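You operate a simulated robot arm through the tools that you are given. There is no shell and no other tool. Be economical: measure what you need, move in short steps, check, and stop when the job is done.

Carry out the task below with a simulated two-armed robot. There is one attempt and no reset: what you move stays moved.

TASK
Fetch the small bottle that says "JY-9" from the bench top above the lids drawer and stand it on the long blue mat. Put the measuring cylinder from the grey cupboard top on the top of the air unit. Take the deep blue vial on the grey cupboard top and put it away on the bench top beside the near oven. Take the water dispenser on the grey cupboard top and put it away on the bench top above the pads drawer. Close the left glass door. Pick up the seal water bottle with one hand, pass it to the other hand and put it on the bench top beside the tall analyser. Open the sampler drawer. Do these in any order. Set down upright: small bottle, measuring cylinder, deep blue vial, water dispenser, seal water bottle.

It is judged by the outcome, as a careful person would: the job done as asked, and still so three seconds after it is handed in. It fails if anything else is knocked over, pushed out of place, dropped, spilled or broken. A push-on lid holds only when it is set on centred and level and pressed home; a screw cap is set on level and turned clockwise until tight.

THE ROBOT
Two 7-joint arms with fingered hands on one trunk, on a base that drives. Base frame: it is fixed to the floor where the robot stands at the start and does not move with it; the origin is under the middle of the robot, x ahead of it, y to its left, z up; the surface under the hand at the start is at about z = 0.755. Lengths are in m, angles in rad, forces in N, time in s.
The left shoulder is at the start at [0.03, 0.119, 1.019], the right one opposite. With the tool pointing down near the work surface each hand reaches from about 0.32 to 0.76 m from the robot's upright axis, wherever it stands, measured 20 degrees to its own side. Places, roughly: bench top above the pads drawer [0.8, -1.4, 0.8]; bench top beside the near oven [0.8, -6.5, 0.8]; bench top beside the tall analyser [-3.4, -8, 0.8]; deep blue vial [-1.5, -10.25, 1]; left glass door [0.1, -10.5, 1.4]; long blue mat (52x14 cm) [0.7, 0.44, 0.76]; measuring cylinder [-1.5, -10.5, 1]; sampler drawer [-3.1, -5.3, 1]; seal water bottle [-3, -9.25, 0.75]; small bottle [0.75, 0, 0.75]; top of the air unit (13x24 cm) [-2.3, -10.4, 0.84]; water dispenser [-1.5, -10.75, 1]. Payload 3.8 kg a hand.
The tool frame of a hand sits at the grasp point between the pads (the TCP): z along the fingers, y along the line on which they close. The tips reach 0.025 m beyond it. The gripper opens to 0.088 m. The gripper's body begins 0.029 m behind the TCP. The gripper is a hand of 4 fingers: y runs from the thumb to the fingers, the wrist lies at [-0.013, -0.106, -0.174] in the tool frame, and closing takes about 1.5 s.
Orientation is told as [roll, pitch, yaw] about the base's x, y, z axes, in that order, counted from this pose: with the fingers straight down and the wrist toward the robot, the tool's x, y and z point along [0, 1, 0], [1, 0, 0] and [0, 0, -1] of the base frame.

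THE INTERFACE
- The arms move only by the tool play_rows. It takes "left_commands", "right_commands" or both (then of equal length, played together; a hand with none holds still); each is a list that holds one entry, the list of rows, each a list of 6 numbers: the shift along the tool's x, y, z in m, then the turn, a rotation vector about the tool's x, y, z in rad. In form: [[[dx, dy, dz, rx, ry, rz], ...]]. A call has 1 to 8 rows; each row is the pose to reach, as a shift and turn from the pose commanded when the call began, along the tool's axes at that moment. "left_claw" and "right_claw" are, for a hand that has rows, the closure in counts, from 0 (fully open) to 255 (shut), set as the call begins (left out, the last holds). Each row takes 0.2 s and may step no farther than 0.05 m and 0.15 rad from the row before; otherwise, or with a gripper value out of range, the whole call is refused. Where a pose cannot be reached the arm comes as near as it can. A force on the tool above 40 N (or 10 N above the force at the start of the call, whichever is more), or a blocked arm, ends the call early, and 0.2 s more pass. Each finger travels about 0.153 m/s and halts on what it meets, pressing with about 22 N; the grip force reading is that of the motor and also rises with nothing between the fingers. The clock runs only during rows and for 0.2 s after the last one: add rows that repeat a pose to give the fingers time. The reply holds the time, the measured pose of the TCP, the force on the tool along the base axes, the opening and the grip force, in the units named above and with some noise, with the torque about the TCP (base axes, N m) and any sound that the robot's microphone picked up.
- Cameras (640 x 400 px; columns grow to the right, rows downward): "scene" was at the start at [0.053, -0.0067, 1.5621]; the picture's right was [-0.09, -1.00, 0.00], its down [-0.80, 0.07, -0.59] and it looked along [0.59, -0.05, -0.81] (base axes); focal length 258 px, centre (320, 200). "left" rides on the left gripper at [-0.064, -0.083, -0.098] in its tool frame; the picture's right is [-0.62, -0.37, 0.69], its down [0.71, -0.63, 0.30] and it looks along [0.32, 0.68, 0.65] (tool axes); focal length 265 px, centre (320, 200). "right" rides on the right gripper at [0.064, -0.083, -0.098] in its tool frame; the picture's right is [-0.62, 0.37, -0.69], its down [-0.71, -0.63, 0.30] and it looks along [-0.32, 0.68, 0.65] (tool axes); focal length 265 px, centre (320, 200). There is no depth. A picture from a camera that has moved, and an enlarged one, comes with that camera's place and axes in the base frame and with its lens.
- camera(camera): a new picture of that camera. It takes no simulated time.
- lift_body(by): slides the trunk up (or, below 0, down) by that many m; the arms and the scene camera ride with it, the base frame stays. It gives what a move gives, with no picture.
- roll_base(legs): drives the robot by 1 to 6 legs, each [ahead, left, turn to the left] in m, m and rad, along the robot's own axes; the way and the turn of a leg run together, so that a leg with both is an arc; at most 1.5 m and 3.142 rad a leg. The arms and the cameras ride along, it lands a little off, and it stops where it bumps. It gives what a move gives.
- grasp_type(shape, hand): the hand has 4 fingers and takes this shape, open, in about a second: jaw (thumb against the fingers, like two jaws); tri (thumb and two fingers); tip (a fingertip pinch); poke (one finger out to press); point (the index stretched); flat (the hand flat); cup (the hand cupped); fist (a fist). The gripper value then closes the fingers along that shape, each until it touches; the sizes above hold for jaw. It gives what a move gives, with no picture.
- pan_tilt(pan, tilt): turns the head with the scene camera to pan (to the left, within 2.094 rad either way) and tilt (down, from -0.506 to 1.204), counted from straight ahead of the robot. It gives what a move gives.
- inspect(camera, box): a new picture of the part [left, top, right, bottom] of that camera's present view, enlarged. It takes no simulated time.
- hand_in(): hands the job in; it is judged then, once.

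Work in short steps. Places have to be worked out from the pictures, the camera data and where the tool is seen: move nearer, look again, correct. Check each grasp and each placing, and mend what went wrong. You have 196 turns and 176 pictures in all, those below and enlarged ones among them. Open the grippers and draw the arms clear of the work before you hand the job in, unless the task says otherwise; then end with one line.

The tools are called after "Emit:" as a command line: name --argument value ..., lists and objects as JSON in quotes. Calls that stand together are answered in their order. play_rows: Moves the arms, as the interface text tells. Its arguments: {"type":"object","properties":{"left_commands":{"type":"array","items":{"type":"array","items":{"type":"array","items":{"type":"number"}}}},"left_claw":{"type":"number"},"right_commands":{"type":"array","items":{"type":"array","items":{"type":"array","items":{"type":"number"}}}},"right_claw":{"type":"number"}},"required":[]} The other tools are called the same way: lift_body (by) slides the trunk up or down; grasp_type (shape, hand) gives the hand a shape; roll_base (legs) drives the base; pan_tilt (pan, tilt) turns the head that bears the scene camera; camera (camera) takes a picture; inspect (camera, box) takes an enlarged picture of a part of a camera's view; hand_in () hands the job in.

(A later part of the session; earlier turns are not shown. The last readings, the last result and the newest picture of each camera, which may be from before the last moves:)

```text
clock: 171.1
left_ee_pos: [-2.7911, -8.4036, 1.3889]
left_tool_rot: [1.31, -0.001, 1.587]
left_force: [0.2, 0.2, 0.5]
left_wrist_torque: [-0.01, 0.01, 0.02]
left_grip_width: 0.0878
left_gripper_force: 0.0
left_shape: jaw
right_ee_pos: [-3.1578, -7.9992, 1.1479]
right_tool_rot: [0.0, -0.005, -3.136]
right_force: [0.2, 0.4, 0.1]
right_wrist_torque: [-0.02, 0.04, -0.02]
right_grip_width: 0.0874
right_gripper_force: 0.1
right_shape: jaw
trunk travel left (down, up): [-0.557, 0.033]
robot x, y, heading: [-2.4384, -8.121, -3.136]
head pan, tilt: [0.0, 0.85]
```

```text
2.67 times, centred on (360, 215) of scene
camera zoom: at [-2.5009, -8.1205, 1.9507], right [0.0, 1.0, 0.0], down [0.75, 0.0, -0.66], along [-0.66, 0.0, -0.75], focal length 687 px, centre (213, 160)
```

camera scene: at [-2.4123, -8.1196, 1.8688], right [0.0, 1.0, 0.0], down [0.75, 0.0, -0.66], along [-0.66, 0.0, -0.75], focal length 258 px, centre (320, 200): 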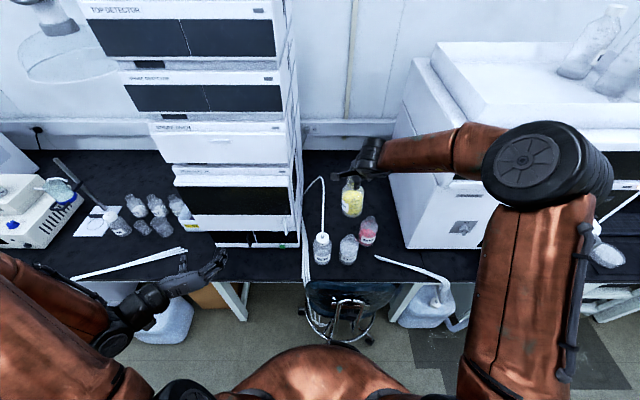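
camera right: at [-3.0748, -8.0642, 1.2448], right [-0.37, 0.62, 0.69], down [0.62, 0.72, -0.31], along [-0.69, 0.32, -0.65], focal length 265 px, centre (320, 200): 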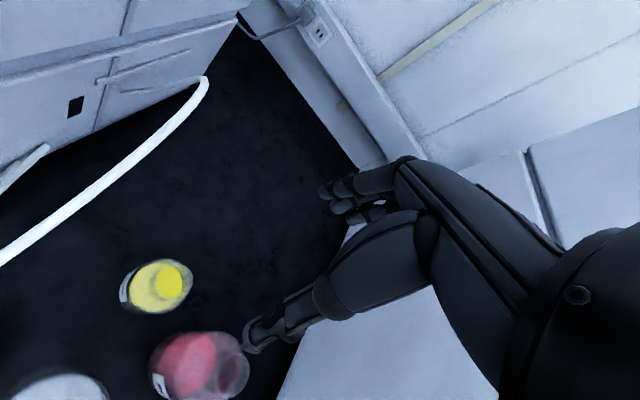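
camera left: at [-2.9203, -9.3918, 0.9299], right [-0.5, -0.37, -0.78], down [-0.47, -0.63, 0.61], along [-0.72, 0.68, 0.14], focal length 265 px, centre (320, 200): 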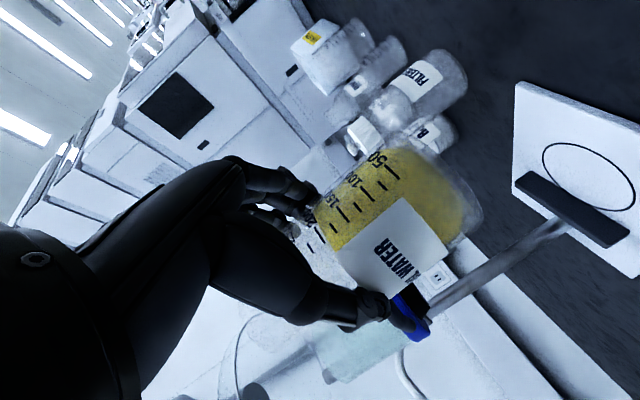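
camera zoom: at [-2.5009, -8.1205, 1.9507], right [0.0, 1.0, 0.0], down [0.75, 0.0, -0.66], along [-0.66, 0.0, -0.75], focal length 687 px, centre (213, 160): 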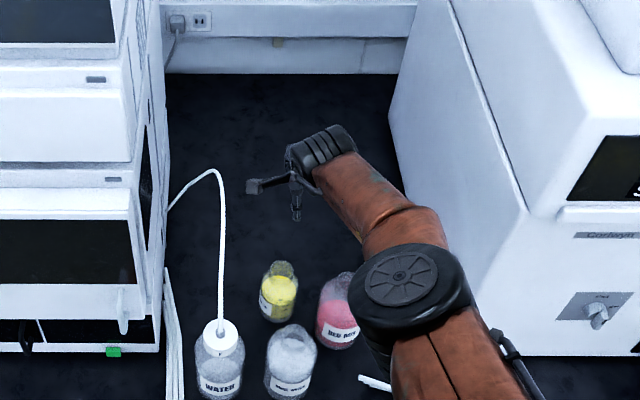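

Seal water bottle stands well. I back into the aisle and turn to face the end wall with the grey cupboard.

Emit:
roll_base --legs '[[-0.9, 0.0, 0.0], [0, 0, 1.565]]'

Emit:
lift_body --by -0.2

Emit:
pan_tilt --pan 0.0 --tilt 0.3

Emit:
camera --camera "scene"

```text
clock: 179.8
left_ee_pos: [-1.2388, -8.4649, 1.3888]
left_tool_rot: [1.311, 0.001, -3.14]
left_force: [-0.3, -0.4, 0.7]
left_wrist_torque: [0.01, -0.01, -0.03]
left_grip_width: 0.0877
left_gripper_force: 0.2
left_shape: jaw
right_ee_pos: [-1.6476, -8.8261, 1.148]
right_tool_rot: [0.002, -0.003, -1.581]
right_force: [-0.3, -0.3, -0.3]
right_wrist_torque: [-0.02, -0.01, 0.03]
right_grip_width: 0.0876
right_gripper_force: 0.0
right_shape: jaw
trunk travel left (down, up): [-0.557, 0.033]
robot x, y, heading: [-1.5178, -8.1112, -1.582]
head pan, tilt: [0.0, 0.85]
```

```text
clock: 181.9
left_ee_pos: [-1.2389, -8.4653, 1.1894]
left_tool_rot: [1.31, 0.0, -3.14]
left_force: [-0.4, 0.1, 0.1]
left_wrist_torque: [0.04, 0.01, 0.01]
left_grip_width: 0.0874
left_gripper_force: 0.0
left_shape: jaw
right_ee_pos: [-1.6481, -8.8249, 0.9489]
right_tool_rot: [-0.001, -0.004, -1.58]
right_force: [-0.1, -0.1, 0.7]
right_wrist_torque: [-0.01, 0.01, 0.01]
right_grip_width: 0.0876
right_gripper_force: 0.0
right_shape: jaw
trunk travel left (down, up): [-0.357, 0.233]
robot x, y, heading: [-1.5145, -8.1109, -1.583]
head pan, tilt: [0.0, 0.85]
```

```text
clock: 182.9
left_ee_pos: [-1.2377, -8.4657, 1.1887]
left_tool_rot: [1.312, -0.001, -3.14]
left_force: [-0.6, -0.3, 0.5]
left_wrist_torque: [0.02, -0.05, 0.02]
left_grip_width: 0.0879
left_gripper_force: 0.0
left_shape: jaw
right_ee_pos: [-1.6468, -8.8256, 0.9485]
right_tool_rot: [0.001, -0.002, -1.581]
right_force: [-0.2, -0.2, -0.5]
right_wrist_torque: [0.02, -0.01, 0.02]
right_grip_width: 0.0876
right_gripper_force: 0.1
right_shape: jaw
trunk travel left (down, up): [-0.357, 0.233]
robot x, y, heading: [-1.5149, -8.1083, -1.584]
head pan, tilt: [0.0, 0.3]
```

```text
93 pictures are left
camera scene: at [-1.5174, -8.186, 1.7991], right [-1.0, 0.01, 0.0], down [0.0, 0.3, -0.95], along [-0.01, -0.95, -0.3], focal length 258 px, centre (320, 200)
```

scene: 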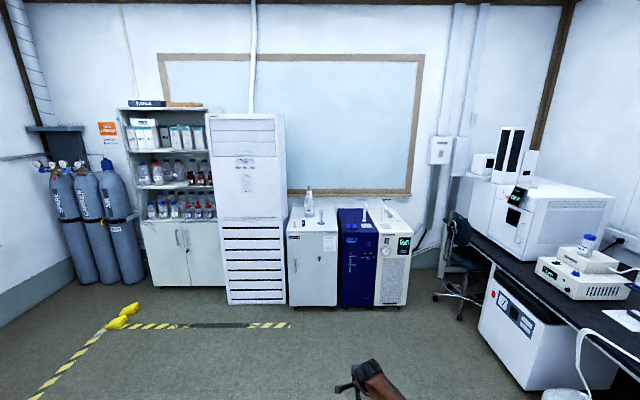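

I zoom on the cupboard tops and on the glass cabinet.

Emit:
inspect --camera "scene" --box '[270, 170, 430, 320]'

Emit:
inspect --camera "scene" --box '[90, 80, 290, 300]'

```text
2.67 times, centred on (350, 245) of scene
camera zoom: at [-1.5174, -8.186, 1.7991], right [-1.0, 0.01, 0.0], down [0.0, 0.3, -0.95], along [-0.01, -0.95, -0.3], focal length 687 px, centre (240, 80)
```

zoom: 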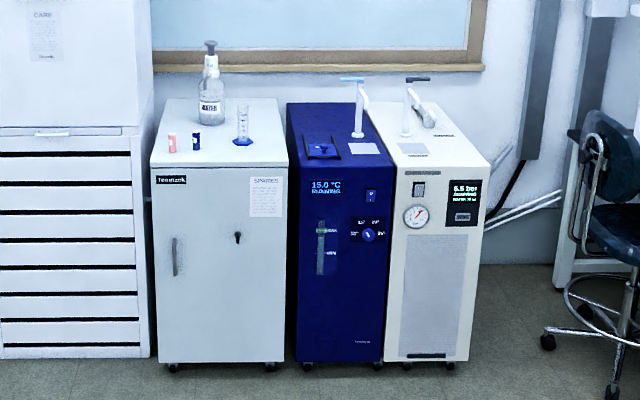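

```text
1.82 times, centred on (190, 190) of scene
camera zoom: at [-1.5174, -8.186, 1.7991], right [-1.0, 0.01, 0.0], down [0.0, 0.3, -0.95], along [-0.01, -0.95, -0.3], focal length 468 px, centre (556, 218)
```

zoom: 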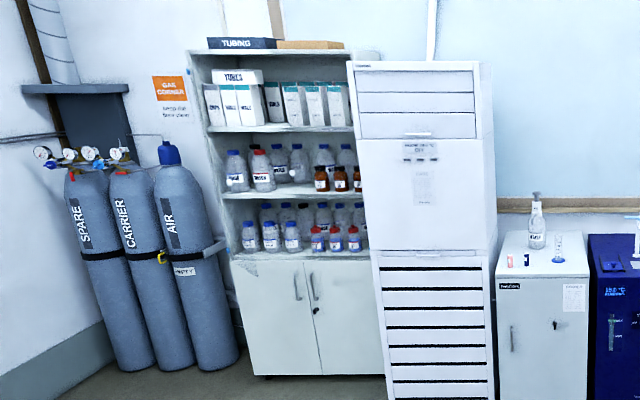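

The grey cupboard top (≈0.80 m high) holds the dispenser, a pink and a deep-blue vial, and the cylinder; the beige unit with a gauge is the air unit. I retract the right arm and re-point the left hand downward before approaching.

Emit:
play_rows --left_commands '[[[0, 0, 0, 0, 0.13, 0], [0, 0, 0, 0, 0.26, 0], [0, 0, 0, 0, 0.26, 0], [0, 0, 0, 0, 0.26, 0], [0, 0, 0, 0, 0.26, 0], [0, 0, 0, 0, 0.26, 0]]]' --right_commands '[[[0, -0.04, -0.02, 0, 0, 0], [0, -0.08, -0.04, 0, 0, 0], [0, -0.12, -0.06, 0, 0, 0], [0, -0.16, -0.08, 0, 0, 0], [0, -0.2, -0.1, 0, 0, 0], [0, -0.24, -0.12, 0, 0, 0]]]'

Emit:
play_rows --left_commands '[[[0, 0, 0, 0.0855, -0.0855, -0.0855], [0, 0, 0, 0.171, -0.171, -0.171], [0, 0, 0, 0.2565, -0.2565, -0.2565], [0, 0, 0, 0.342, -0.342, -0.342], [0, 0, 0, 0.4275, -0.4275, -0.4275], [0, 0, 0, 0.513, -0.513, -0.513], [0, 0, 0, 0.5985, -0.5985, -0.5985], [0, 0, 0, 0.684, -0.684, -0.684]]]'

Emit:
play_rows --left_commands '[[[0, 0, 0, 0.0855, -0.0855, -0.0855], [0, 0, 0, 0.171, -0.171, -0.171], [0, 0, 0, 0.2565, -0.2565, -0.2565], [0, 0, 0, 0.342, -0.342, -0.342], [0, 0, 0, 0.4275, -0.4275, -0.4275], [0, 0, 0, 0.513, -0.513, -0.513], [0, 0, 0, 0.525, -0.525, -0.525], [0, 0, 0, 0.525, -0.525, -0.525]]]'

Emit:
roll_base --legs '[[1.4, 0.0, 0.013]]'

Emit:
pan_tilt --pan 0.0 --tilt 0.7

Emit:
camera --camera "scene"

```text
clock: 184.3
left_ee_pos: [-1.2394, -8.4638, 1.1891]
left_tool_rot: [1.573, -0.001, -3.139]
left_force: [-0.4, 0.5, 1.1]
left_wrist_torque: [0.03, -0.02, 0.04]
left_grip_width: 0.0877
left_gripper_force: 0.0
left_shape: jaw
right_ee_pos: [-1.6457, -8.586, 1.068]
right_tool_rot: [-0.001, -0.005, -1.581]
right_force: [0.1, 0.0, 0.5]
right_wrist_torque: [-0.02, 0.01, 0.01]
right_grip_width: 0.0877
right_gripper_force: 0.1
right_shape: jaw
trunk travel left (down, up): [-0.357, 0.233]
robot x, y, heading: [-1.5147, -8.1138, -1.582]
head pan, tilt: [0.0, 0.3]
```

```text
clock: 186.1
left_ee_pos: [-1.2071, -8.4998, 1.1715]
left_tool_rot: [0.667, -0.333, -2.233]
left_force: [-1.0, 0.3, -0.1]
left_wrist_torque: [0.0, 0.01, 0.01]
left_grip_width: 0.0878
left_gripper_force: 0.1
left_shape: jaw
left hand out of reach, approached as far as the arm can: row 4, 5, 6, 7, 8
right_ee_pos: [-1.6457, -8.5874, 1.0677]
right_tool_rot: [0.0, -0.005, -1.579]
right_force: [-0.9, -0.3, -0.9]
right_wrist_torque: [-0.02, -0.02, 0.01]
right_grip_width: 0.0876
right_gripper_force: 0.0
right_shape: jaw
trunk travel left (down, up): [-0.357, 0.233]
robot x, y, heading: [-1.5142, -8.1097, -1.58]
head pan, tilt: [0.0, 0.3]
```

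```text
clock: 187.9
left_ee_pos: [-1.206, -8.5006, 1.174]
left_tool_rot: [0.0, 0.001, -1.57]
left_force: [0.2, -0.1, 0.3]
left_wrist_torque: [-0.02, -0.01, 0.0]
left_grip_width: 0.0877
left_gripper_force: 0.1
left_shape: jaw
right_ee_pos: [-1.6451, -8.5862, 1.0665]
right_tool_rot: [-0.001, -0.005, -1.581]
right_force: [-1.0, 0.0, -0.4]
right_wrist_torque: [-0.01, 0.0, 0.01]
right_grip_width: 0.0878
right_gripper_force: 0.0
right_shape: jaw
trunk travel left (down, up): [-0.357, 0.233]
robot x, y, heading: [-1.5177, -8.1132, -1.58]
head pan, tilt: [0.0, 0.3]
```

```text
clock: 194.8
left_ee_pos: [-1.1935, -9.8864, 1.1744]
left_tool_rot: [-0.001, 0.0, -1.541]
left_force: [-0.4, -0.4, 0.4]
left_wrist_torque: [-0.01, 0.01, -0.01]
left_grip_width: 0.0878
left_gripper_force: 0.0
left_shape: jaw
right_ee_pos: [-1.6293, -9.9824, 1.0664]
right_tool_rot: [0.001, -0.004, -1.553]
right_force: [0.6, 0.0, 0.4]
right_wrist_torque: [0.01, -0.01, -0.01]
right_grip_width: 0.0878
right_gripper_force: 0.0
right_shape: jaw
trunk travel left (down, up): [-0.357, 0.233]
robot x, y, heading: [-1.5129, -9.504, -1.554]
head pan, tilt: [0.0, 0.3]
```

```text
clock: 195.7
left_ee_pos: [-1.1935, -9.8852, 1.1741]
left_tool_rot: [0.001, 0.002, -1.541]
left_force: [0.4, 0.3, 0.0]
left_wrist_torque: [0.01, -0.01, 0.0]
left_grip_width: 0.0879
left_gripper_force: 0.1
left_shape: jaw
right_ee_pos: [-1.6289, -9.9848, 1.0662]
right_tool_rot: [0.0, -0.004, -1.554]
right_force: [-0.4, 0.2, 0.1]
right_wrist_torque: [0.01, -0.02, -0.03]
right_grip_width: 0.0878
right_gripper_force: 0.0
right_shape: jaw
trunk travel left (down, up): [-0.357, 0.233]
robot x, y, heading: [-1.5178, -9.5077, -1.556]
head pan, tilt: [0.0, 0.7]
```

```text
90 pictures are left
camera scene: at [-1.513, -9.5703, 1.7632], right [-1.0, -0.02, 0.0], down [-0.01, 0.64, -0.77], along [0.01, -0.77, -0.64], focal length 258 px, centre (320, 200)
```

scene: 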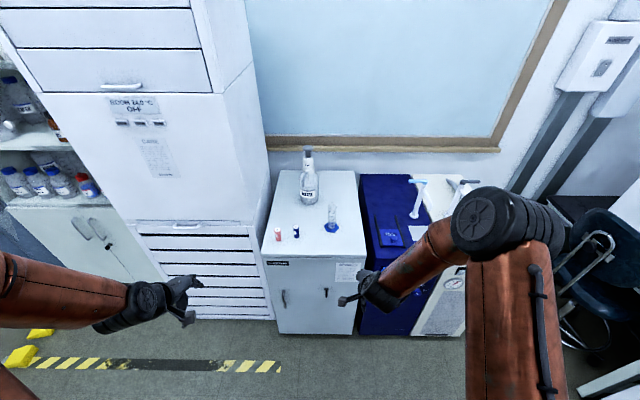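

Good view. I zoom on the tops for positions.

Emit:
inspect --camera "scene" --box '[250, 140, 410, 260]'

Emit:
inspect --camera "scene" --box '[370, 160, 510, 300]'

```text
3.33 times, centred on (330, 200) of scene
camera zoom: at [-1.513, -9.5703, 1.7632], right [-1.0, -0.02, 0.0], down [-0.01, 0.64, -0.77], along [0.01, -0.77, -0.64], focal length 859 px, centre (287, 200)
```

zoom: 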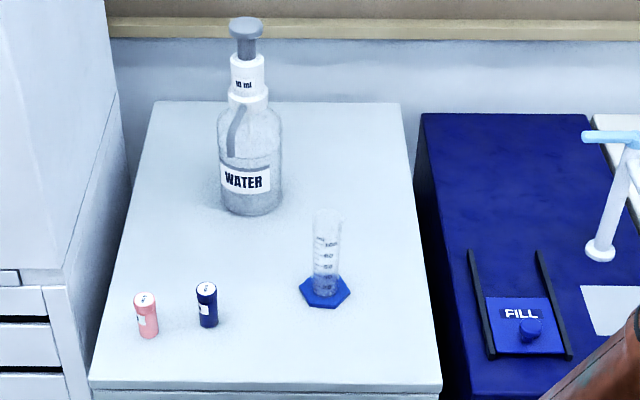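

```text
2.86 times, centred on (440, 230) of scene
camera zoom: at [-1.513, -9.5703, 1.7632], right [-1.0, -0.02, 0.0], down [-0.01, 0.64, -0.77], along [0.01, -0.77, -0.64], focal length 736 px, centre (-23, 114)
```

zoom: 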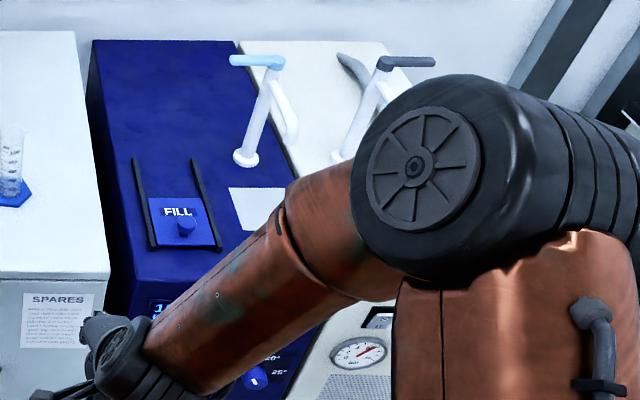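

Positions: cylinder (-1.56,-10.52), blue vial (-1.382,-10.45), dispenser (-1.434,-10.727, 0.36 tall, too wide in the body so its collar at z≈1.06 must be gripped). I bring the left hand inward, then roll closer.

Emit:
play_rows --left_commands '[[[-0.04, 0, 0, 0, 0, 0], [-0.08, 0, 0, 0, 0, 0], [-0.12, 0, 0, 0, 0, 0], [-0.16, 0, 0, 0, 0, 0]]]'

Emit:
roll_base --legs '[[0.42, 0.0, -0.015]]'

Emit:
camera --camera "right"

Emit:
camera --camera "left"

Emit:
camera --camera "scene"

```text
clock: 196.7
left_ee_pos: [-1.3548, -9.8891, 1.1737]
left_tool_rot: [0.003, -0.001, -1.542]
left_force: [0.5, 0.2, 0.3]
left_wrist_torque: [0.03, 0.02, -0.01]
left_grip_width: 0.0876
left_gripper_force: 0.0
left_shape: jaw
right_ee_pos: [-1.6312, -9.983, 1.0674]
right_tool_rot: [0.002, -0.004, -1.553]
right_force: [0.0, 0.1, -0.1]
right_wrist_torque: [0.0, -0.03, 0.0]
right_grip_width: 0.0879
right_gripper_force: 0.0
right_shape: jaw
trunk travel left (down, up): [-0.357, 0.233]
robot x, y, heading: [-1.514, -9.5032, -1.555]
head pan, tilt: [0.0, 0.7]
```

```text
clock: 199.3
left_ee_pos: [-1.353, -10.3193, 1.1734]
left_tool_rot: [0.001, -0.001, -1.551]
left_force: [-0.6, -0.6, 0.4]
left_wrist_torque: [-0.01, 0.0, 0.0]
left_grip_width: 0.0875
left_gripper_force: 0.1
left_shape: jaw
right_ee_pos: [-1.6308, -10.4085, 1.0669]
right_tool_rot: [-0.001, -0.004, -1.564]
right_force: [-0.4, 0.8, 0.0]
right_wrist_torque: [0.04, -0.01, 0.0]
right_grip_width: 0.0878
right_gripper_force: 0.1
right_shape: jaw
trunk travel left (down, up): [-0.357, 0.233]
robot x, y, heading: [-1.5096, -9.9329, -1.566]
head pan, tilt: [0.0, 0.7]
```

```text
87 pictures are left
camera right: at [-1.5678, -10.326, 1.1634], right [-0.62, -0.37, 0.69], down [-0.72, 0.62, -0.31], along [-0.32, -0.69, -0.65], focal length 265 px, centre (320, 200)
```

right: 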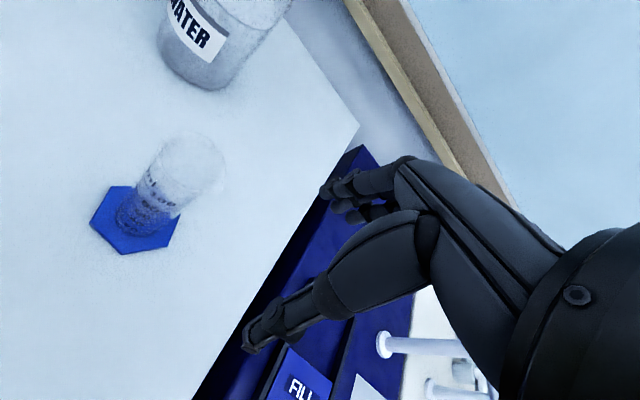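

```text
86 pictures are left
camera left: at [-1.4184, -10.2346, 1.2724], right [-0.63, 0.36, -0.69], down [0.7, 0.64, -0.3], along [0.34, -0.68, -0.65], focal length 265 px, centre (320, 200)
```

left: 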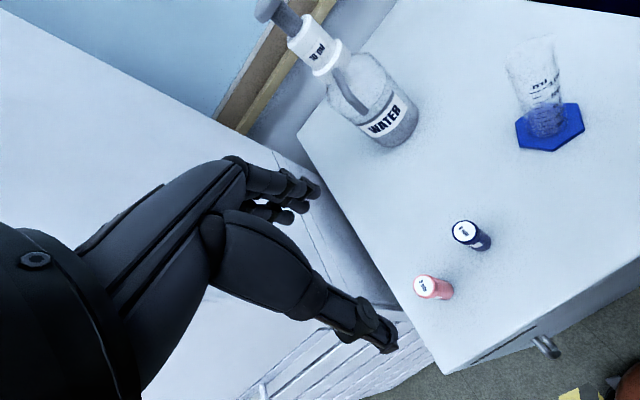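

```text
85 pictures are left
camera scene: at [-1.5094, -9.998, 1.7631], right [-1.0, -0.01, 0.0], down [0.0, 0.64, -0.76], along [0.0, -0.76, -0.64], focal length 258 px, centre (320, 200)
```

scene: 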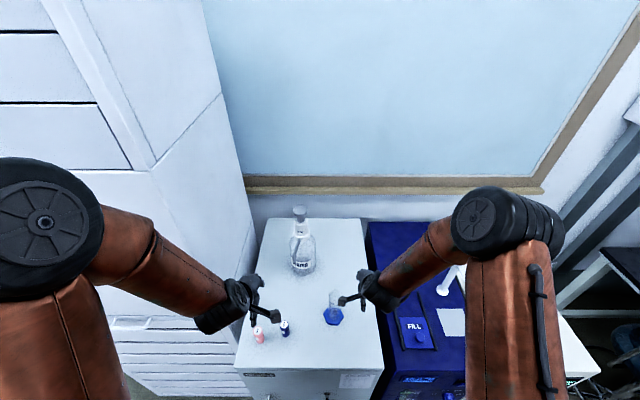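

Using both wrist cameras the cupboard top is at z≈0.885; cylinder (-1.554,-10.419, rim≈1.02), blue vial (-1.394,-10.348), dispenser ≈(-1.442,-10.614). I align the right hand over the cylinder and the left over the vial.

Emit:
play_rows --right_commands '[[[0.02, 0.003, -0.015, 0, 0, 0], [0.04, 0.006, -0.03, 0, 0, 0], [0.06, 0.009, -0.03, 0, 0, 0], [0.077, 0.011, -0.02, 0, 0, 0], [0.077, 0.011, 0, 0, 0, 0]]]' --left_commands '[[[-0.012, 0.008, 0.02, 0, 0, 0], [-0.024, 0.016, 0.05, 0, 0, 0], [-0.036, 0.024, 0.08, 0, 0, 0], [-0.043, 0.029, 0.11, 0, 0, 0], [-0.043, 0.029, 0.13, 0, 0, 0]]]'

Emit:
camera --camera "right"

Emit:
camera --camera "left"

```text
clock: 200.5
left_ee_pos: [-1.396, -10.3519, 1.0439]
left_tool_rot: [0.0, 0.001, -1.55]
left_force: [0.5, 0.6, 1.3]
left_wrist_torque: [-0.05, -0.02, 0.0]
left_grip_width: 0.0875
left_gripper_force: 0.0
left_shape: jaw
right_ee_pos: [-1.555, -10.4212, 1.0666]
right_tool_rot: [-0.001, -0.004, -1.564]
right_force: [0.5, -0.7, 0.6]
right_wrist_torque: [0.0, 0.05, -0.01]
right_grip_width: 0.0874
right_gripper_force: 0.1
right_shape: jaw
trunk travel left (down, up): [-0.357, 0.233]
robot x, y, heading: [-1.5074, -9.9305, -1.566]
head pan, tilt: [0.0, 0.7]
```

```text
84 pictures are left
camera right: at [-1.4916, -10.338, 1.163], right [-0.62, -0.37, 0.69], down [-0.72, 0.62, -0.31], along [-0.32, -0.69, -0.65], focal length 265 px, centre (320, 200)
```

right: 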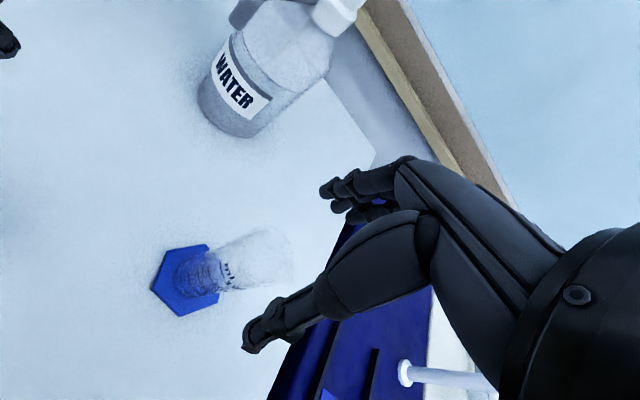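

```text
83 pictures are left
camera left: at [-1.4607, -10.2677, 1.1417], right [-0.63, 0.36, -0.69], down [0.7, 0.64, -0.3], along [0.34, -0.68, -0.65], focal length 265 px, centre (320, 200)
```

left: 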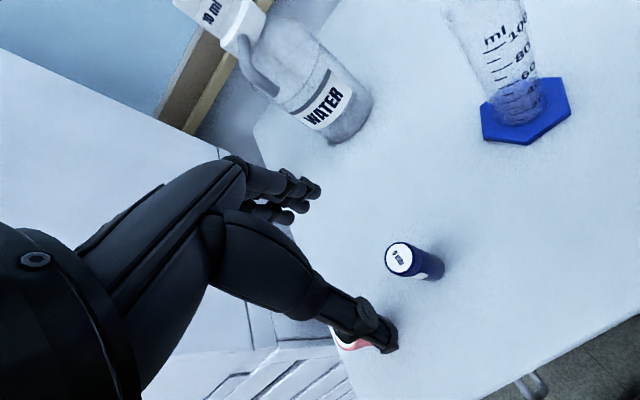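

Both are aligned to within a few mm. I lower both hands.

Emit:
play_rows --right_commands '[[[0.002, 0.001, 0.02, 0, 0, 0], [0.002, 0.001, 0.04, 0, 0, 0], [0.002, 0.001, 0.055, 0, 0, 0], [0.002, 0.001, 0.063, 0, 0, 0], [0.002, 0.001, 0.063, 0, 0, 0]]]' --left_commands '[[[-0.003, 0.004, 0.03, 0, 0, 0], [-0.003, 0.004, 0.06, 0, 0, 0], [-0.003, 0.004, 0.085, 0, 0, 0], [-0.003, 0.004, 0.1, 0, 0, 0], [-0.003, 0.004, 0.106, 0, 0, 0]]]'

Emit:
camera --camera "right"

Emit:
camera --camera "left"

```text
clock: 201.7
left_ee_pos: [-1.3987, -10.3541, 0.9357]
left_tool_rot: [0.0, -0.002, -1.55]
left_force: [0.4, 0.2, 0.2]
left_wrist_torque: [-0.02, 0.01, 0.0]
left_grip_width: 0.0876
left_gripper_force: 0.0
left_shape: jaw
right_ee_pos: [-1.5515, -10.4214, 1.0038]
right_tool_rot: [-0.001, -0.003, -1.563]
right_force: [-0.8, 0.1, 0.4]
right_wrist_torque: [0.02, 0.01, -0.01]
right_grip_width: 0.088
right_gripper_force: 0.1
right_shape: jaw
trunk travel left (down, up): [-0.357, 0.233]
robot x, y, heading: [-1.5067, -9.9306, -1.568]
head pan, tilt: [0.0, 0.7]
```

```text
82 pictures are left
camera right: at [-1.4893, -10.338, 1.1005], right [-0.62, -0.37, 0.69], down [-0.72, 0.62, -0.31], along [-0.32, -0.69, -0.65], focal length 265 px, centre (320, 200)
```

right: 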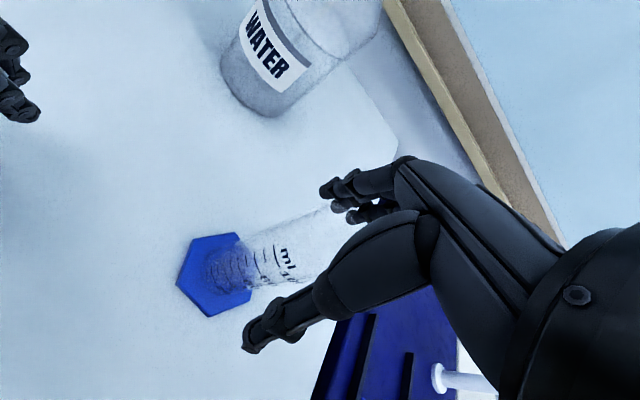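

```text
81 pictures are left
camera left: at [-1.4653, -10.2698, 1.0355], right [-0.63, 0.36, -0.69], down [0.7, 0.64, -0.3], along [0.34, -0.68, -0.65], focal length 265 px, centre (320, 200)
```

left: 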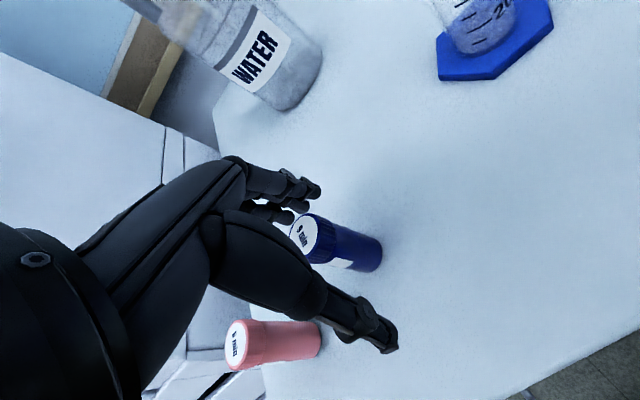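

Both objects lie between the fingers; I close both hands and then lift.

Emit:
play_rows --right_commands '[[[0, 0, 0, 0, 0, 0], [0, 0, 0, 0, 0, 0], [0, 0, 0, 0, 0, 0], [0, 0, 0, 0, 0, 0], [0, 0, 0, 0, 0, 0], [0, 0, 0, 0, 0, 0], [0, 0, 0, 0, 0, 0], [0, 0, 0, 0, 0, 0]]]' --left_commands '[[[0, 0, 0, 0, 0, 0], [0, 0, 0, 0, 0, 0], [0, 0, 0, 0, 0, 0], [0, 0, 0, 0, 0, 0], [0, 0, 0, 0, 0, 0], [0, 0, 0, 0, 0, 0], [0, 0, 0, 0, 0, 0], [0, 0, 0, 0, 0, 0]]]' --right_claw 255 --left_claw 255

Emit:
play_rows --right_commands '[[[0, 0, -0.02, 0, 0, 0], [0, 0, -0.05, 0, 0, 0], [0, 0, -0.09, 0, 0, 0], [0, -0.01, -0.13, 0, 0, 0], [0, -0.03, -0.15, 0, 0, 0], [0, -0.05, -0.16, 0, 0, 0]]]' --left_commands '[[[0, 0, -0.02, 0, 0, 0], [0, 0, -0.05, 0, 0, 0], [0, 0, -0.09, 0, 0, 0], [0, 0, -0.13, 0, 0, 0], [0, 0, -0.17, 0, 0, 0], [0, 0, -0.21, 0, 0, 0]]]'

Emit:
camera --camera "right"

Emit:
camera --camera "left"

```text
clock: 203.5
left_ee_pos: [-1.4002, -10.3547, 0.9366]
left_tool_rot: [0.0, 0.0, -1.552]
left_force: [-0.7, 0.0, 0.3]
left_wrist_torque: [-0.01, 0.0, 0.02]
left_grip_width: 0.0179
left_gripper_force: 22.5
left_shape: jaw
right_ee_pos: [-1.5526, -10.4235, 1.0029]
right_tool_rot: [0.001, -0.005, -1.564]
right_force: [-0.8, 0.0, 0.4]
right_wrist_torque: [0.01, 0.0, 0.0]
right_grip_width: 0.0331
right_gripper_force: 21.9
right_shape: jaw
trunk travel left (down, up): [-0.357, 0.233]
robot x, y, heading: [-1.514, -9.9301, -1.561]
head pan, tilt: [0.0, 0.7]
```

```text
clock: 204.9
left_ee_pos: [-1.3994, -10.3507, 1.1483]
left_tool_rot: [-0.001, -0.003, -1.553]
left_force: [-1.1, 0.4, 0.1]
left_wrist_torque: [-0.03, 0.0, 0.02]
left_grip_width: 0.0178
left_gripper_force: 22.6
left_shape: jaw
right_ee_pos: [-1.5522, -10.3681, 1.1637]
right_tool_rot: [-0.001, -0.006, -1.563]
right_force: [0.0, 0.6, -0.5]
right_wrist_torque: [0.0, 0.01, 0.0]
right_grip_width: 0.0332
right_gripper_force: 22.3
right_shape: jaw
trunk travel left (down, up): [-0.357, 0.233]
robot x, y, heading: [-1.5086, -9.9313, -1.562]
head pan, tilt: [0.0, 0.7]
```

```text
80 pictures are left
camera right: at [-1.4898, -10.2849, 1.2612], right [-0.62, -0.37, 0.69], down [-0.72, 0.62, -0.31], along [-0.32, -0.69, -0.65], focal length 265 px, centre (320, 200)
```

right: 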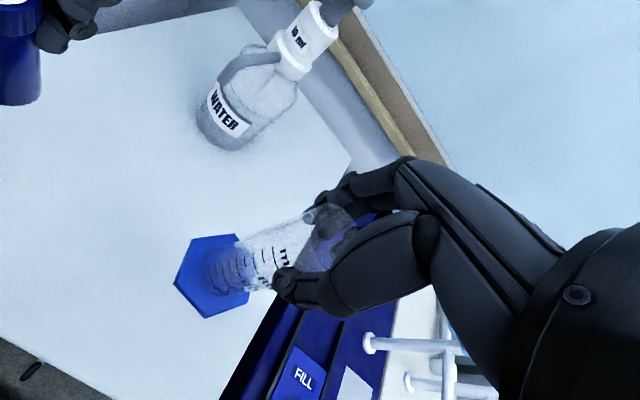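

```text
79 pictures are left
camera left: at [-1.4645, -10.266, 1.2478], right [-0.63, 0.36, -0.69], down [0.7, 0.64, -0.31], along [0.34, -0.68, -0.65], focal length 265 px, centre (320, 200)
```

left: 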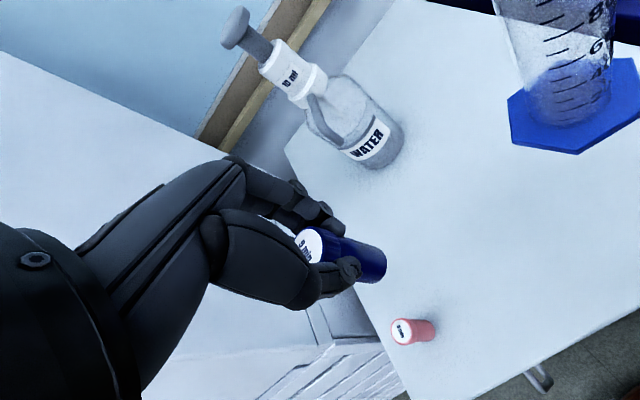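

Both held. I back off 0.25 m, strafe right toward the air unit and look.

Emit:
roll_base --legs '[[-0.25, 0, 0], [0, -0.62, -0.01]]'

Emit:
pan_tilt --pan -0.25 --tilt 0.75

Emit:
camera --camera "scene"

Emit:
camera --camera "right"

```text
clock: 209.9
left_ee_pos: [-2.0285, -10.1007, 1.1478]
left_tool_rot: [0.001, -0.002, -1.563]
left_force: [-1.1, 0.1, 0.0]
left_wrist_torque: [-0.01, -0.02, -0.01]
left_grip_width: 0.0179
left_gripper_force: 22.3
left_shape: jaw
right_ee_pos: [-2.1831, -10.1169, 1.1635]
right_tool_rot: [0.0, -0.004, -1.574]
right_force: [-0.3, 0.0, -0.9]
right_wrist_torque: [0.0, 0.01, 0.02]
right_grip_width: 0.0331
right_gripper_force: 22.5
right_shape: jaw
trunk travel left (down, up): [-0.357, 0.233]
robot x, y, heading: [-2.1339, -9.6761, -1.575]
head pan, tilt: [0.0, 0.7]
```

```text
clock: 210.6
left_ee_pos: [-2.0293, -10.0998, 1.1482]
left_tool_rot: [-0.001, 0.001, -1.564]
left_force: [0.7, -0.7, -0.4]
left_wrist_torque: [0.01, 0.0, -0.03]
left_grip_width: 0.0181
left_gripper_force: 22.1
left_shape: jaw
right_ee_pos: [-2.1823, -10.1165, 1.164]
right_tool_rot: [0.0, -0.003, -1.575]
right_force: [-0.2, -0.7, -1.4]
right_wrist_torque: [0.0, 0.02, -0.02]
right_grip_width: 0.033
right_gripper_force: 21.9
right_shape: jaw
trunk travel left (down, up): [-0.357, 0.233]
robot x, y, heading: [-2.1325, -9.6812, -1.575]
head pan, tilt: [-0.25, 0.75]
```

```text
78 pictures are left
camera scene: at [-2.1563, -9.7396, 1.7589], right [-0.97, 0.25, 0.0], down [0.17, 0.66, -0.73], along [-0.18, -0.71, -0.68], focal length 258 px, centre (320, 200)
```

scene: 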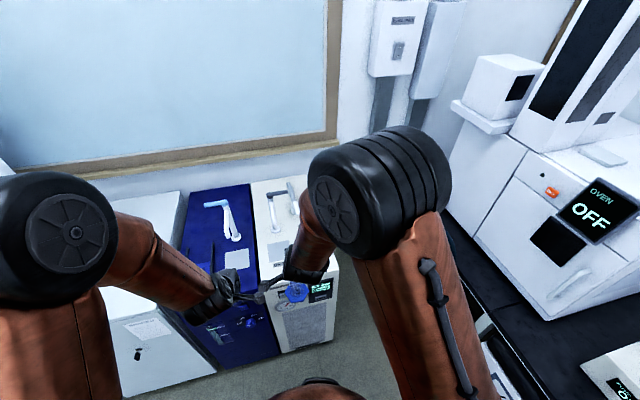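

```text
77 pictures are left
camera right: at [-2.1192, -10.034, 1.2605], right [-0.62, -0.36, 0.69], down [-0.71, 0.63, -0.31], along [-0.33, -0.68, -0.65], focal length 265 px, centre (320, 200)
```

right: 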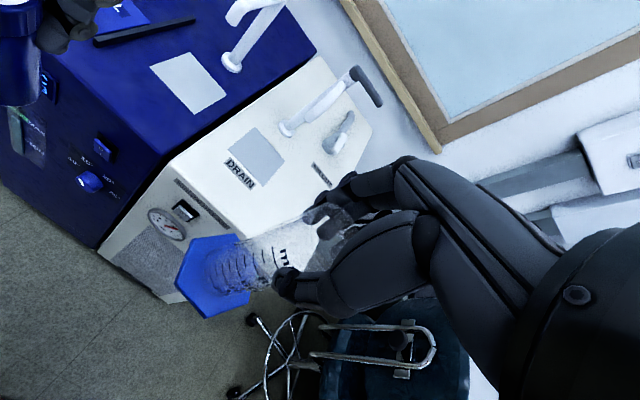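

The air unit's free strip is its right side, around (-2.295,-10.40); taps are behind and to the left. I shift the right hand over and roll forward.

Emit:
play_rows --right_commands '[[[-0.03, 0, 0, 0, 0, 0], [-0.06, 0, 0, 0, 0, 0], [-0.09, 0, 0, 0, 0, 0], [-0.112, 0, 0, 0, 0, 0]]]'

Emit:
roll_base --legs '[[0.17, 0, 0.005]]'

Emit:
play_rows --right_commands '[[[0, 0.03, 0, 0, 0, 0], [0, 0.06, 0.02, 0, 0, 0], [0, 0.09, 0.05, 0, 0, 0], [0, 0.11, 0.08, 0, 0, 0]]]'

Emit:
camera --camera "right"

Emit:
camera --camera "scene"

```text
clock: 211.6
left_ee_pos: [-2.0299, -10.1, 1.1493]
left_tool_rot: [0.0, 0.0, -1.563]
left_force: [0.0, 0.0, -1.4]
left_wrist_torque: [0.0, 0.0, 0.02]
left_grip_width: 0.0181
left_gripper_force: 21.7
left_shape: jaw
right_ee_pos: [-2.2962, -10.1167, 1.1637]
right_tool_rot: [0.001, -0.004, -1.574]
right_force: [0.1, 1.0, -1.2]
right_wrist_torque: [-0.01, 0.0, -0.02]
right_grip_width: 0.033
right_gripper_force: 21.9
right_shape: jaw
trunk travel left (down, up): [-0.357, 0.233]
robot x, y, heading: [-2.1386, -9.677, -1.574]
head pan, tilt: [-0.25, 0.75]
```

```text
clock: 213.1
left_ee_pos: [-2.027, -10.2714, 1.1484]
left_tool_rot: [0.0, 0.001, -1.559]
left_force: [0.1, -0.6, -0.5]
left_wrist_torque: [-0.02, 0.01, 0.01]
left_grip_width: 0.0182
left_gripper_force: 21.7
left_shape: jaw
right_ee_pos: [-2.2924, -10.2898, 1.1637]
right_tool_rot: [-0.001, -0.004, -1.569]
right_force: [0.4, 0.0, -0.9]
right_wrist_torque: [0.03, -0.02, -0.04]
right_grip_width: 0.0331
right_gripper_force: 22.5
right_shape: jaw
trunk travel left (down, up): [-0.357, 0.233]
robot x, y, heading: [-2.1339, -9.8487, -1.57]
head pan, tilt: [-0.25, 0.75]
```

```text
clock: 214.1
left_ee_pos: [-2.0276, -10.2726, 1.1482]
left_tool_rot: [0.001, 0.0, -1.558]
left_force: [0.3, 0.4, -0.3]
left_wrist_torque: [0.0, 0.01, 0.01]
left_grip_width: 0.018
left_gripper_force: 21.8
left_shape: jaw
right_ee_pos: [-2.2926, -10.4013, 1.0836]
right_tool_rot: [-0.001, -0.004, -1.57]
right_force: [-0.4, -1.2, -1.2]
right_wrist_torque: [0.01, -0.02, -0.01]
right_grip_width: 0.0331
right_gripper_force: 21.7
right_shape: jaw
trunk travel left (down, up): [-0.357, 0.233]
robot x, y, heading: [-2.1332, -9.8512, -1.569]
head pan, tilt: [-0.25, 0.75]
```

```text
76 pictures are left
camera right: at [-2.2304, -10.3168, 1.1806], right [-0.62, -0.37, 0.69], down [-0.72, 0.63, -0.31], along [-0.32, -0.69, -0.65], focal length 265 px, centre (320, 200)
```

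right: 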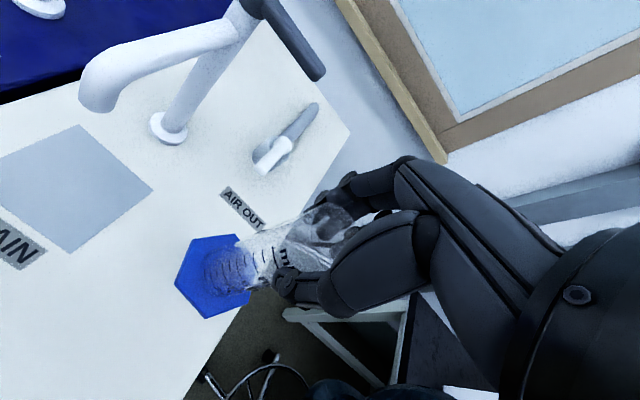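

```text
75 pictures are left
camera scene: at [-2.1569, -9.9125, 1.7588], right [-0.97, 0.25, 0.0], down [0.17, 0.66, -0.73], along [-0.18, -0.71, -0.68], focal length 258 px, centre (320, 200)
```

scene: 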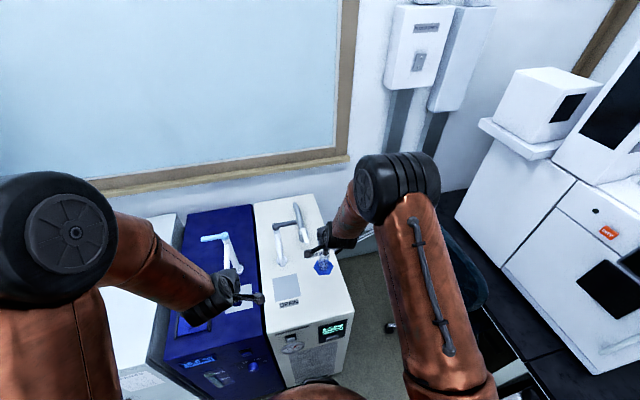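

The base is about 5 cm inside the unit's right edge. I lower it and set it down.

Emit:
play_rows --right_commands '[[[0.006, 0, 0.03, 0, 0, 0], [0.006, 0, 0.06, 0, 0, 0], [0.006, 0, 0.09, 0, 0, 0], [0.006, 0, 0.105, 0, 0, 0], [0.006, 0, 0.112, 0, 0, 0]]]'

Emit:
play_rows --right_commands '[[[0, 0, 0.005, 0, 0, 0], [0, 0, 0.009, 0, 0, 0], [0, 0, 0.013, 0, 0, 0], [0, 0, 0.017, 0, 0, 0], [0, 0, 0.021, 0, 0, 0], [0, 0, 0.025, 0, 0, 0]]]'

Emit:
camera --camera "right"

```text
clock: 215.5
left_ee_pos: [-2.0278, -10.2698, 1.1491]
left_tool_rot: [0.0, -0.002, -1.559]
left_force: [-0.3, -0.4, -0.6]
left_wrist_torque: [0.04, 0.0, 0.01]
left_grip_width: 0.0181
left_gripper_force: 22.3
left_shape: jaw
right_ee_pos: [-2.2853, -10.405, 0.9786]
right_tool_rot: [0.003, -0.028, -1.571]
right_force: [-0.1, 3.2, 24.1]
right_wrist_torque: [0.09, -0.01, -0.02]
right_grip_width: 0.0358
right_gripper_force: 21.9
right_shape: jaw
trunk travel left (down, up): [-0.357, 0.233]
robot x, y, heading: [-2.135, -9.8498, -1.576]
head pan, tilt: [-0.25, 0.75]
stopped in row 5 (right hand): the force on the tool passed its limit at 42 N (the readings are from after the stop); the commanded pose is now the measured one
```

```text
clock: 216.0
left_ee_pos: [-2.0265, -10.27, 1.148]
left_tool_rot: [0.001, -0.002, -1.56]
left_force: [1.0, -1.4, -0.6]
left_wrist_torque: [0.02, -0.01, 0.02]
left_grip_width: 0.0181
left_gripper_force: 22.3
left_shape: jaw
right_ee_pos: [-2.2851, -10.4085, 0.9785]
right_tool_rot: [0.001, -0.04, -1.571]
right_force: [0.1, 5.8, 26.4]
right_wrist_torque: [0.2, 0.01, -0.02]
right_grip_width: 0.0358
right_gripper_force: 22.2
right_shape: jaw
trunk travel left (down, up): [-0.357, 0.233]
robot x, y, heading: [-2.1357, -9.8536, -1.569]
head pan, tilt: [-0.25, 0.75]
stopped in row 2 (right hand): the force on the tool passed its limit at 43 N (the readings are from after the stop); the commanded pose is now the measured one
```

```text
74 pictures are left
camera right: at [-2.2217, -10.3222, 1.0722], right [-0.62, -0.34, 0.71], down [-0.71, 0.62, -0.33], along [-0.32, -0.71, -0.63], focal length 265 px, centre (320, 200)
```

right: 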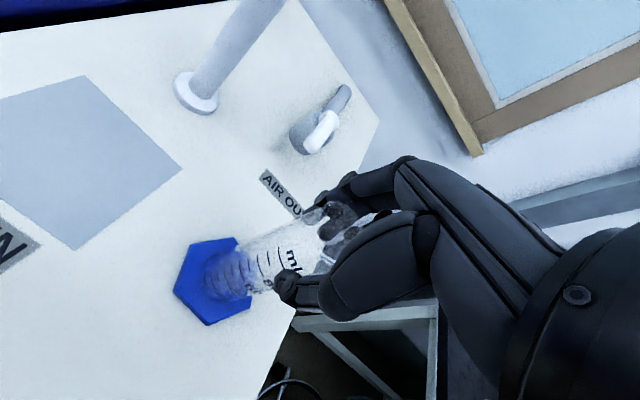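

The base is on the top (pressing too hard, slight tilt). I ease up and level the hand before releasing.

Emit:
play_rows --right_commands '[[[0, -0.002, -0.002, 0.02, 0, 0], [0, -0.004, -0.003, 0.036, 0, 0], [0, -0.004, -0.003, 0.036, 0, 0]]]'

```text
clock: 216.8
left_ee_pos: [-2.0274, -10.2701, 1.1483]
left_tool_rot: [0.0, -0.002, -1.559]
left_force: [0.1, -0.3, -1.1]
left_wrist_torque: [0.0, -0.02, 0.02]
left_grip_width: 0.0179
left_gripper_force: 22.1
left_shape: jaw
right_ee_pos: [-2.2848, -10.4035, 0.9796]
right_tool_rot: [0.001, 0.001, -1.571]
right_force: [0.2, -3.6, 17.2]
right_wrist_torque: [-0.28, 0.02, 0.03]
right_grip_width: 0.0357
right_gripper_force: 21.7
right_shape: jaw
trunk travel left (down, up): [-0.357, 0.233]
robot x, y, heading: [-2.14, -9.848, -1.57]
head pan, tilt: [-0.25, 0.75]
```

Still 17 N down; I raise another few mm.

Emit:
play_rows --right_commands '[[[0, 0, -0.002, 0, 0, 0], [0, 0.001, -0.004, -0.004, 0, 0], [0, 0.001, -0.004, -0.004, 0, 0]]]'

```text
clock: 217.6
left_ee_pos: [-2.028, -10.2712, 1.1489]
left_tool_rot: [-0.001, 0.0, -1.558]
left_force: [-0.4, 0.6, -1.0]
left_wrist_torque: [0.01, 0.0, 0.03]
left_grip_width: 0.0178
left_gripper_force: 22.0
left_shape: jaw
right_ee_pos: [-2.2841, -10.4035, 0.9809]
right_tool_rot: [0.002, 0.005, -1.571]
right_force: [-0.4, -0.7, -0.6]
right_wrist_torque: [-0.05, 0.0, 0.03]
right_grip_width: 0.0344
right_gripper_force: 22.3
right_shape: jaw
trunk travel left (down, up): [-0.357, 0.233]
robot x, y, heading: [-2.1352, -9.8514, -1.572]
head pan, tilt: [-0.25, 0.75]
```

Force is now near zero; I open and lift away.

Emit:
play_rows --right_commands '[[[0, 0, 0, 0, 0, 0], [0, 0, 0, 0, 0, 0], [0, 0, 0, 0, 0, 0], [0, 0, 0, 0, 0, 0], [0, 0, 0, 0, 0, 0], [0, 0, 0, 0, 0, 0], [0, 0, 0, 0, 0, 0]]]' --right_claw 0

Emit:
play_rows --right_commands '[[[0, 0, -0.02, 0, 0, 0], [0, 0, -0.05, 0, 0, 0], [0, 0, -0.09, 0, 0, 0], [0, 0, -0.13, 0, 0, 0], [0, -0.03, -0.15, 0, 0, 0], [0, -0.07, -0.16, 0, 0, 0]]]'

Emit:
camera --camera "right"

```text
clock: 219.2
left_ee_pos: [-2.0285, -10.2713, 1.1479]
left_tool_rot: [0.001, 0.0, -1.558]
left_force: [-1.4, 0.7, 0.1]
left_wrist_torque: [-0.04, -0.03, 0.02]
left_grip_width: 0.0179
left_gripper_force: 22.4
left_shape: jaw
right_ee_pos: [-2.2857, -10.4033, 0.9814]
right_tool_rot: [0.002, 0.001, -1.571]
right_force: [-0.1, 0.0, 0.7]
right_wrist_torque: [0.01, -0.03, 0.01]
right_grip_width: 0.0874
right_gripper_force: 0.0
right_shape: jaw
trunk travel left (down, up): [-0.357, 0.233]
robot x, y, heading: [-2.1343, -9.8502, -1.569]
head pan, tilt: [-0.25, 0.75]
```

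```text
clock: 220.6
left_ee_pos: [-2.0269, -10.271, 1.1486]
left_tool_rot: [0.0, -0.002, -1.557]
left_force: [1.0, -0.4, -0.2]
left_wrist_torque: [-0.04, 0.01, 0.0]
left_grip_width: 0.018
left_gripper_force: 22.4
left_shape: jaw
right_ee_pos: [-2.2847, -10.335, 1.1424]
right_tool_rot: [0.002, 0.0, -1.57]
right_force: [-0.4, 0.3, -0.2]
right_wrist_torque: [-0.01, -0.01, 0.04]
right_grip_width: 0.0878
right_gripper_force: 0.0
right_shape: jaw
trunk travel left (down, up): [-0.357, 0.233]
robot x, y, heading: [-2.1355, -9.8442, -1.574]
head pan, tilt: [-0.25, 0.75]
```

```text
73 pictures are left
camera right: at [-2.2221, -10.2512, 1.2399], right [-0.62, -0.37, 0.69], down [-0.71, 0.63, -0.31], along [-0.32, -0.68, -0.65], focal length 265 px, centre (320, 200)
```

right: 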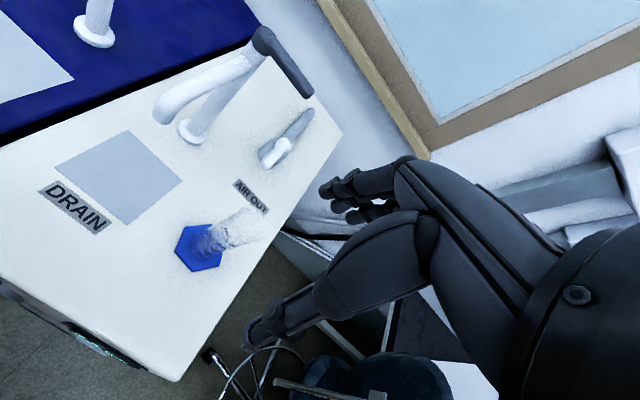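

The cylinder stands upright on the air unit. Now to the glass-fronted cabinet: I back off and strafe left, then look.

Emit:
roll_base --legs '[[-0.8, 0, 0], [0, 1.4, 0], [0, 0.45, 0]]'

Emit:
pan_tilt --pan 0.1 --tilt 0.3

Emit:
camera --camera "scene"

```text
clock: 233.7
left_ee_pos: [-0.1735, -9.4769, 1.1486]
left_tool_rot: [-0.001, -0.001, -1.544]
left_force: [0.1, -0.6, 0.1]
left_wrist_torque: [0.04, 0.01, 0.02]
left_grip_width: 0.0178
left_gripper_force: 22.3
left_shape: jaw
right_ee_pos: [-0.4308, -9.5443, 1.1417]
right_tool_rot: [0.002, 0.0, -1.556]
right_force: [-0.3, -0.5, 0.3]
right_wrist_torque: [0.0, 0.0, 0.04]
right_grip_width: 0.0875
right_gripper_force: 0.1
right_shape: jaw
trunk travel left (down, up): [-0.357, 0.233]
robot x, y, heading: [-0.2863, -9.0591, -1.555]
head pan, tilt: [-0.25, 0.75]
```

```text
clock: 234.6
left_ee_pos: [-0.1737, -9.476, 1.148]
left_tool_rot: [0.001, 0.001, -1.545]
left_force: [0.1, -0.5, -0.2]
left_wrist_torque: [0.03, 0.0, -0.03]
left_grip_width: 0.018
left_gripper_force: 21.6
left_shape: jaw
right_ee_pos: [-0.431, -9.5447, 1.1409]
right_tool_rot: [0.003, 0.001, -1.556]
right_force: [-0.3, -0.2, 0.6]
right_wrist_torque: [0.0, -0.01, -0.01]
right_grip_width: 0.0878
right_gripper_force: 0.0
right_shape: jaw
trunk travel left (down, up): [-0.357, 0.233]
robot x, y, heading: [-0.2892, -9.0558, -1.559]
head pan, tilt: [0.099, 0.3]
```

```text
72 pictures are left
camera scene: at [-0.2785, -9.1302, 1.7991], right [-0.99, -0.11, 0.0], down [-0.03, 0.29, -0.95], along [0.11, -0.95, -0.3], focal length 258 px, centre (320, 200)
```

scene: 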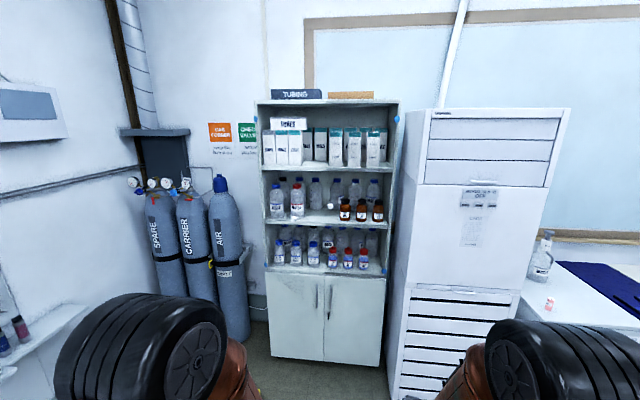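

Emit:
inspect --camera "scene" --box '[230, 80, 430, 280]'

```text
2.00 times, centred on (330, 180) of scene
camera zoom: at [-0.2785, -9.1302, 1.7991], right [-0.99, -0.11, 0.0], down [-0.03, 0.29, -0.95], along [0.11, -0.95, -0.3], focal length 515 px, centre (300, 240)
```

zoom: 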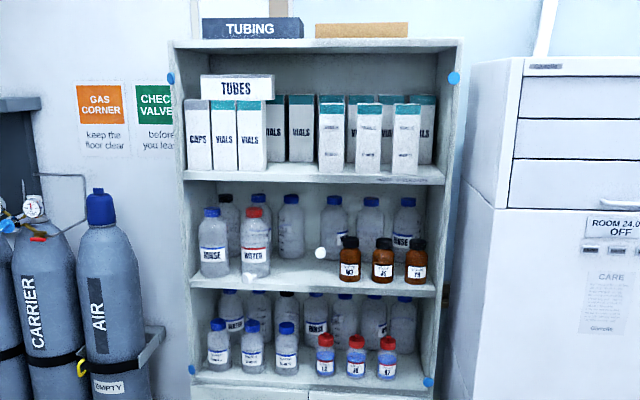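

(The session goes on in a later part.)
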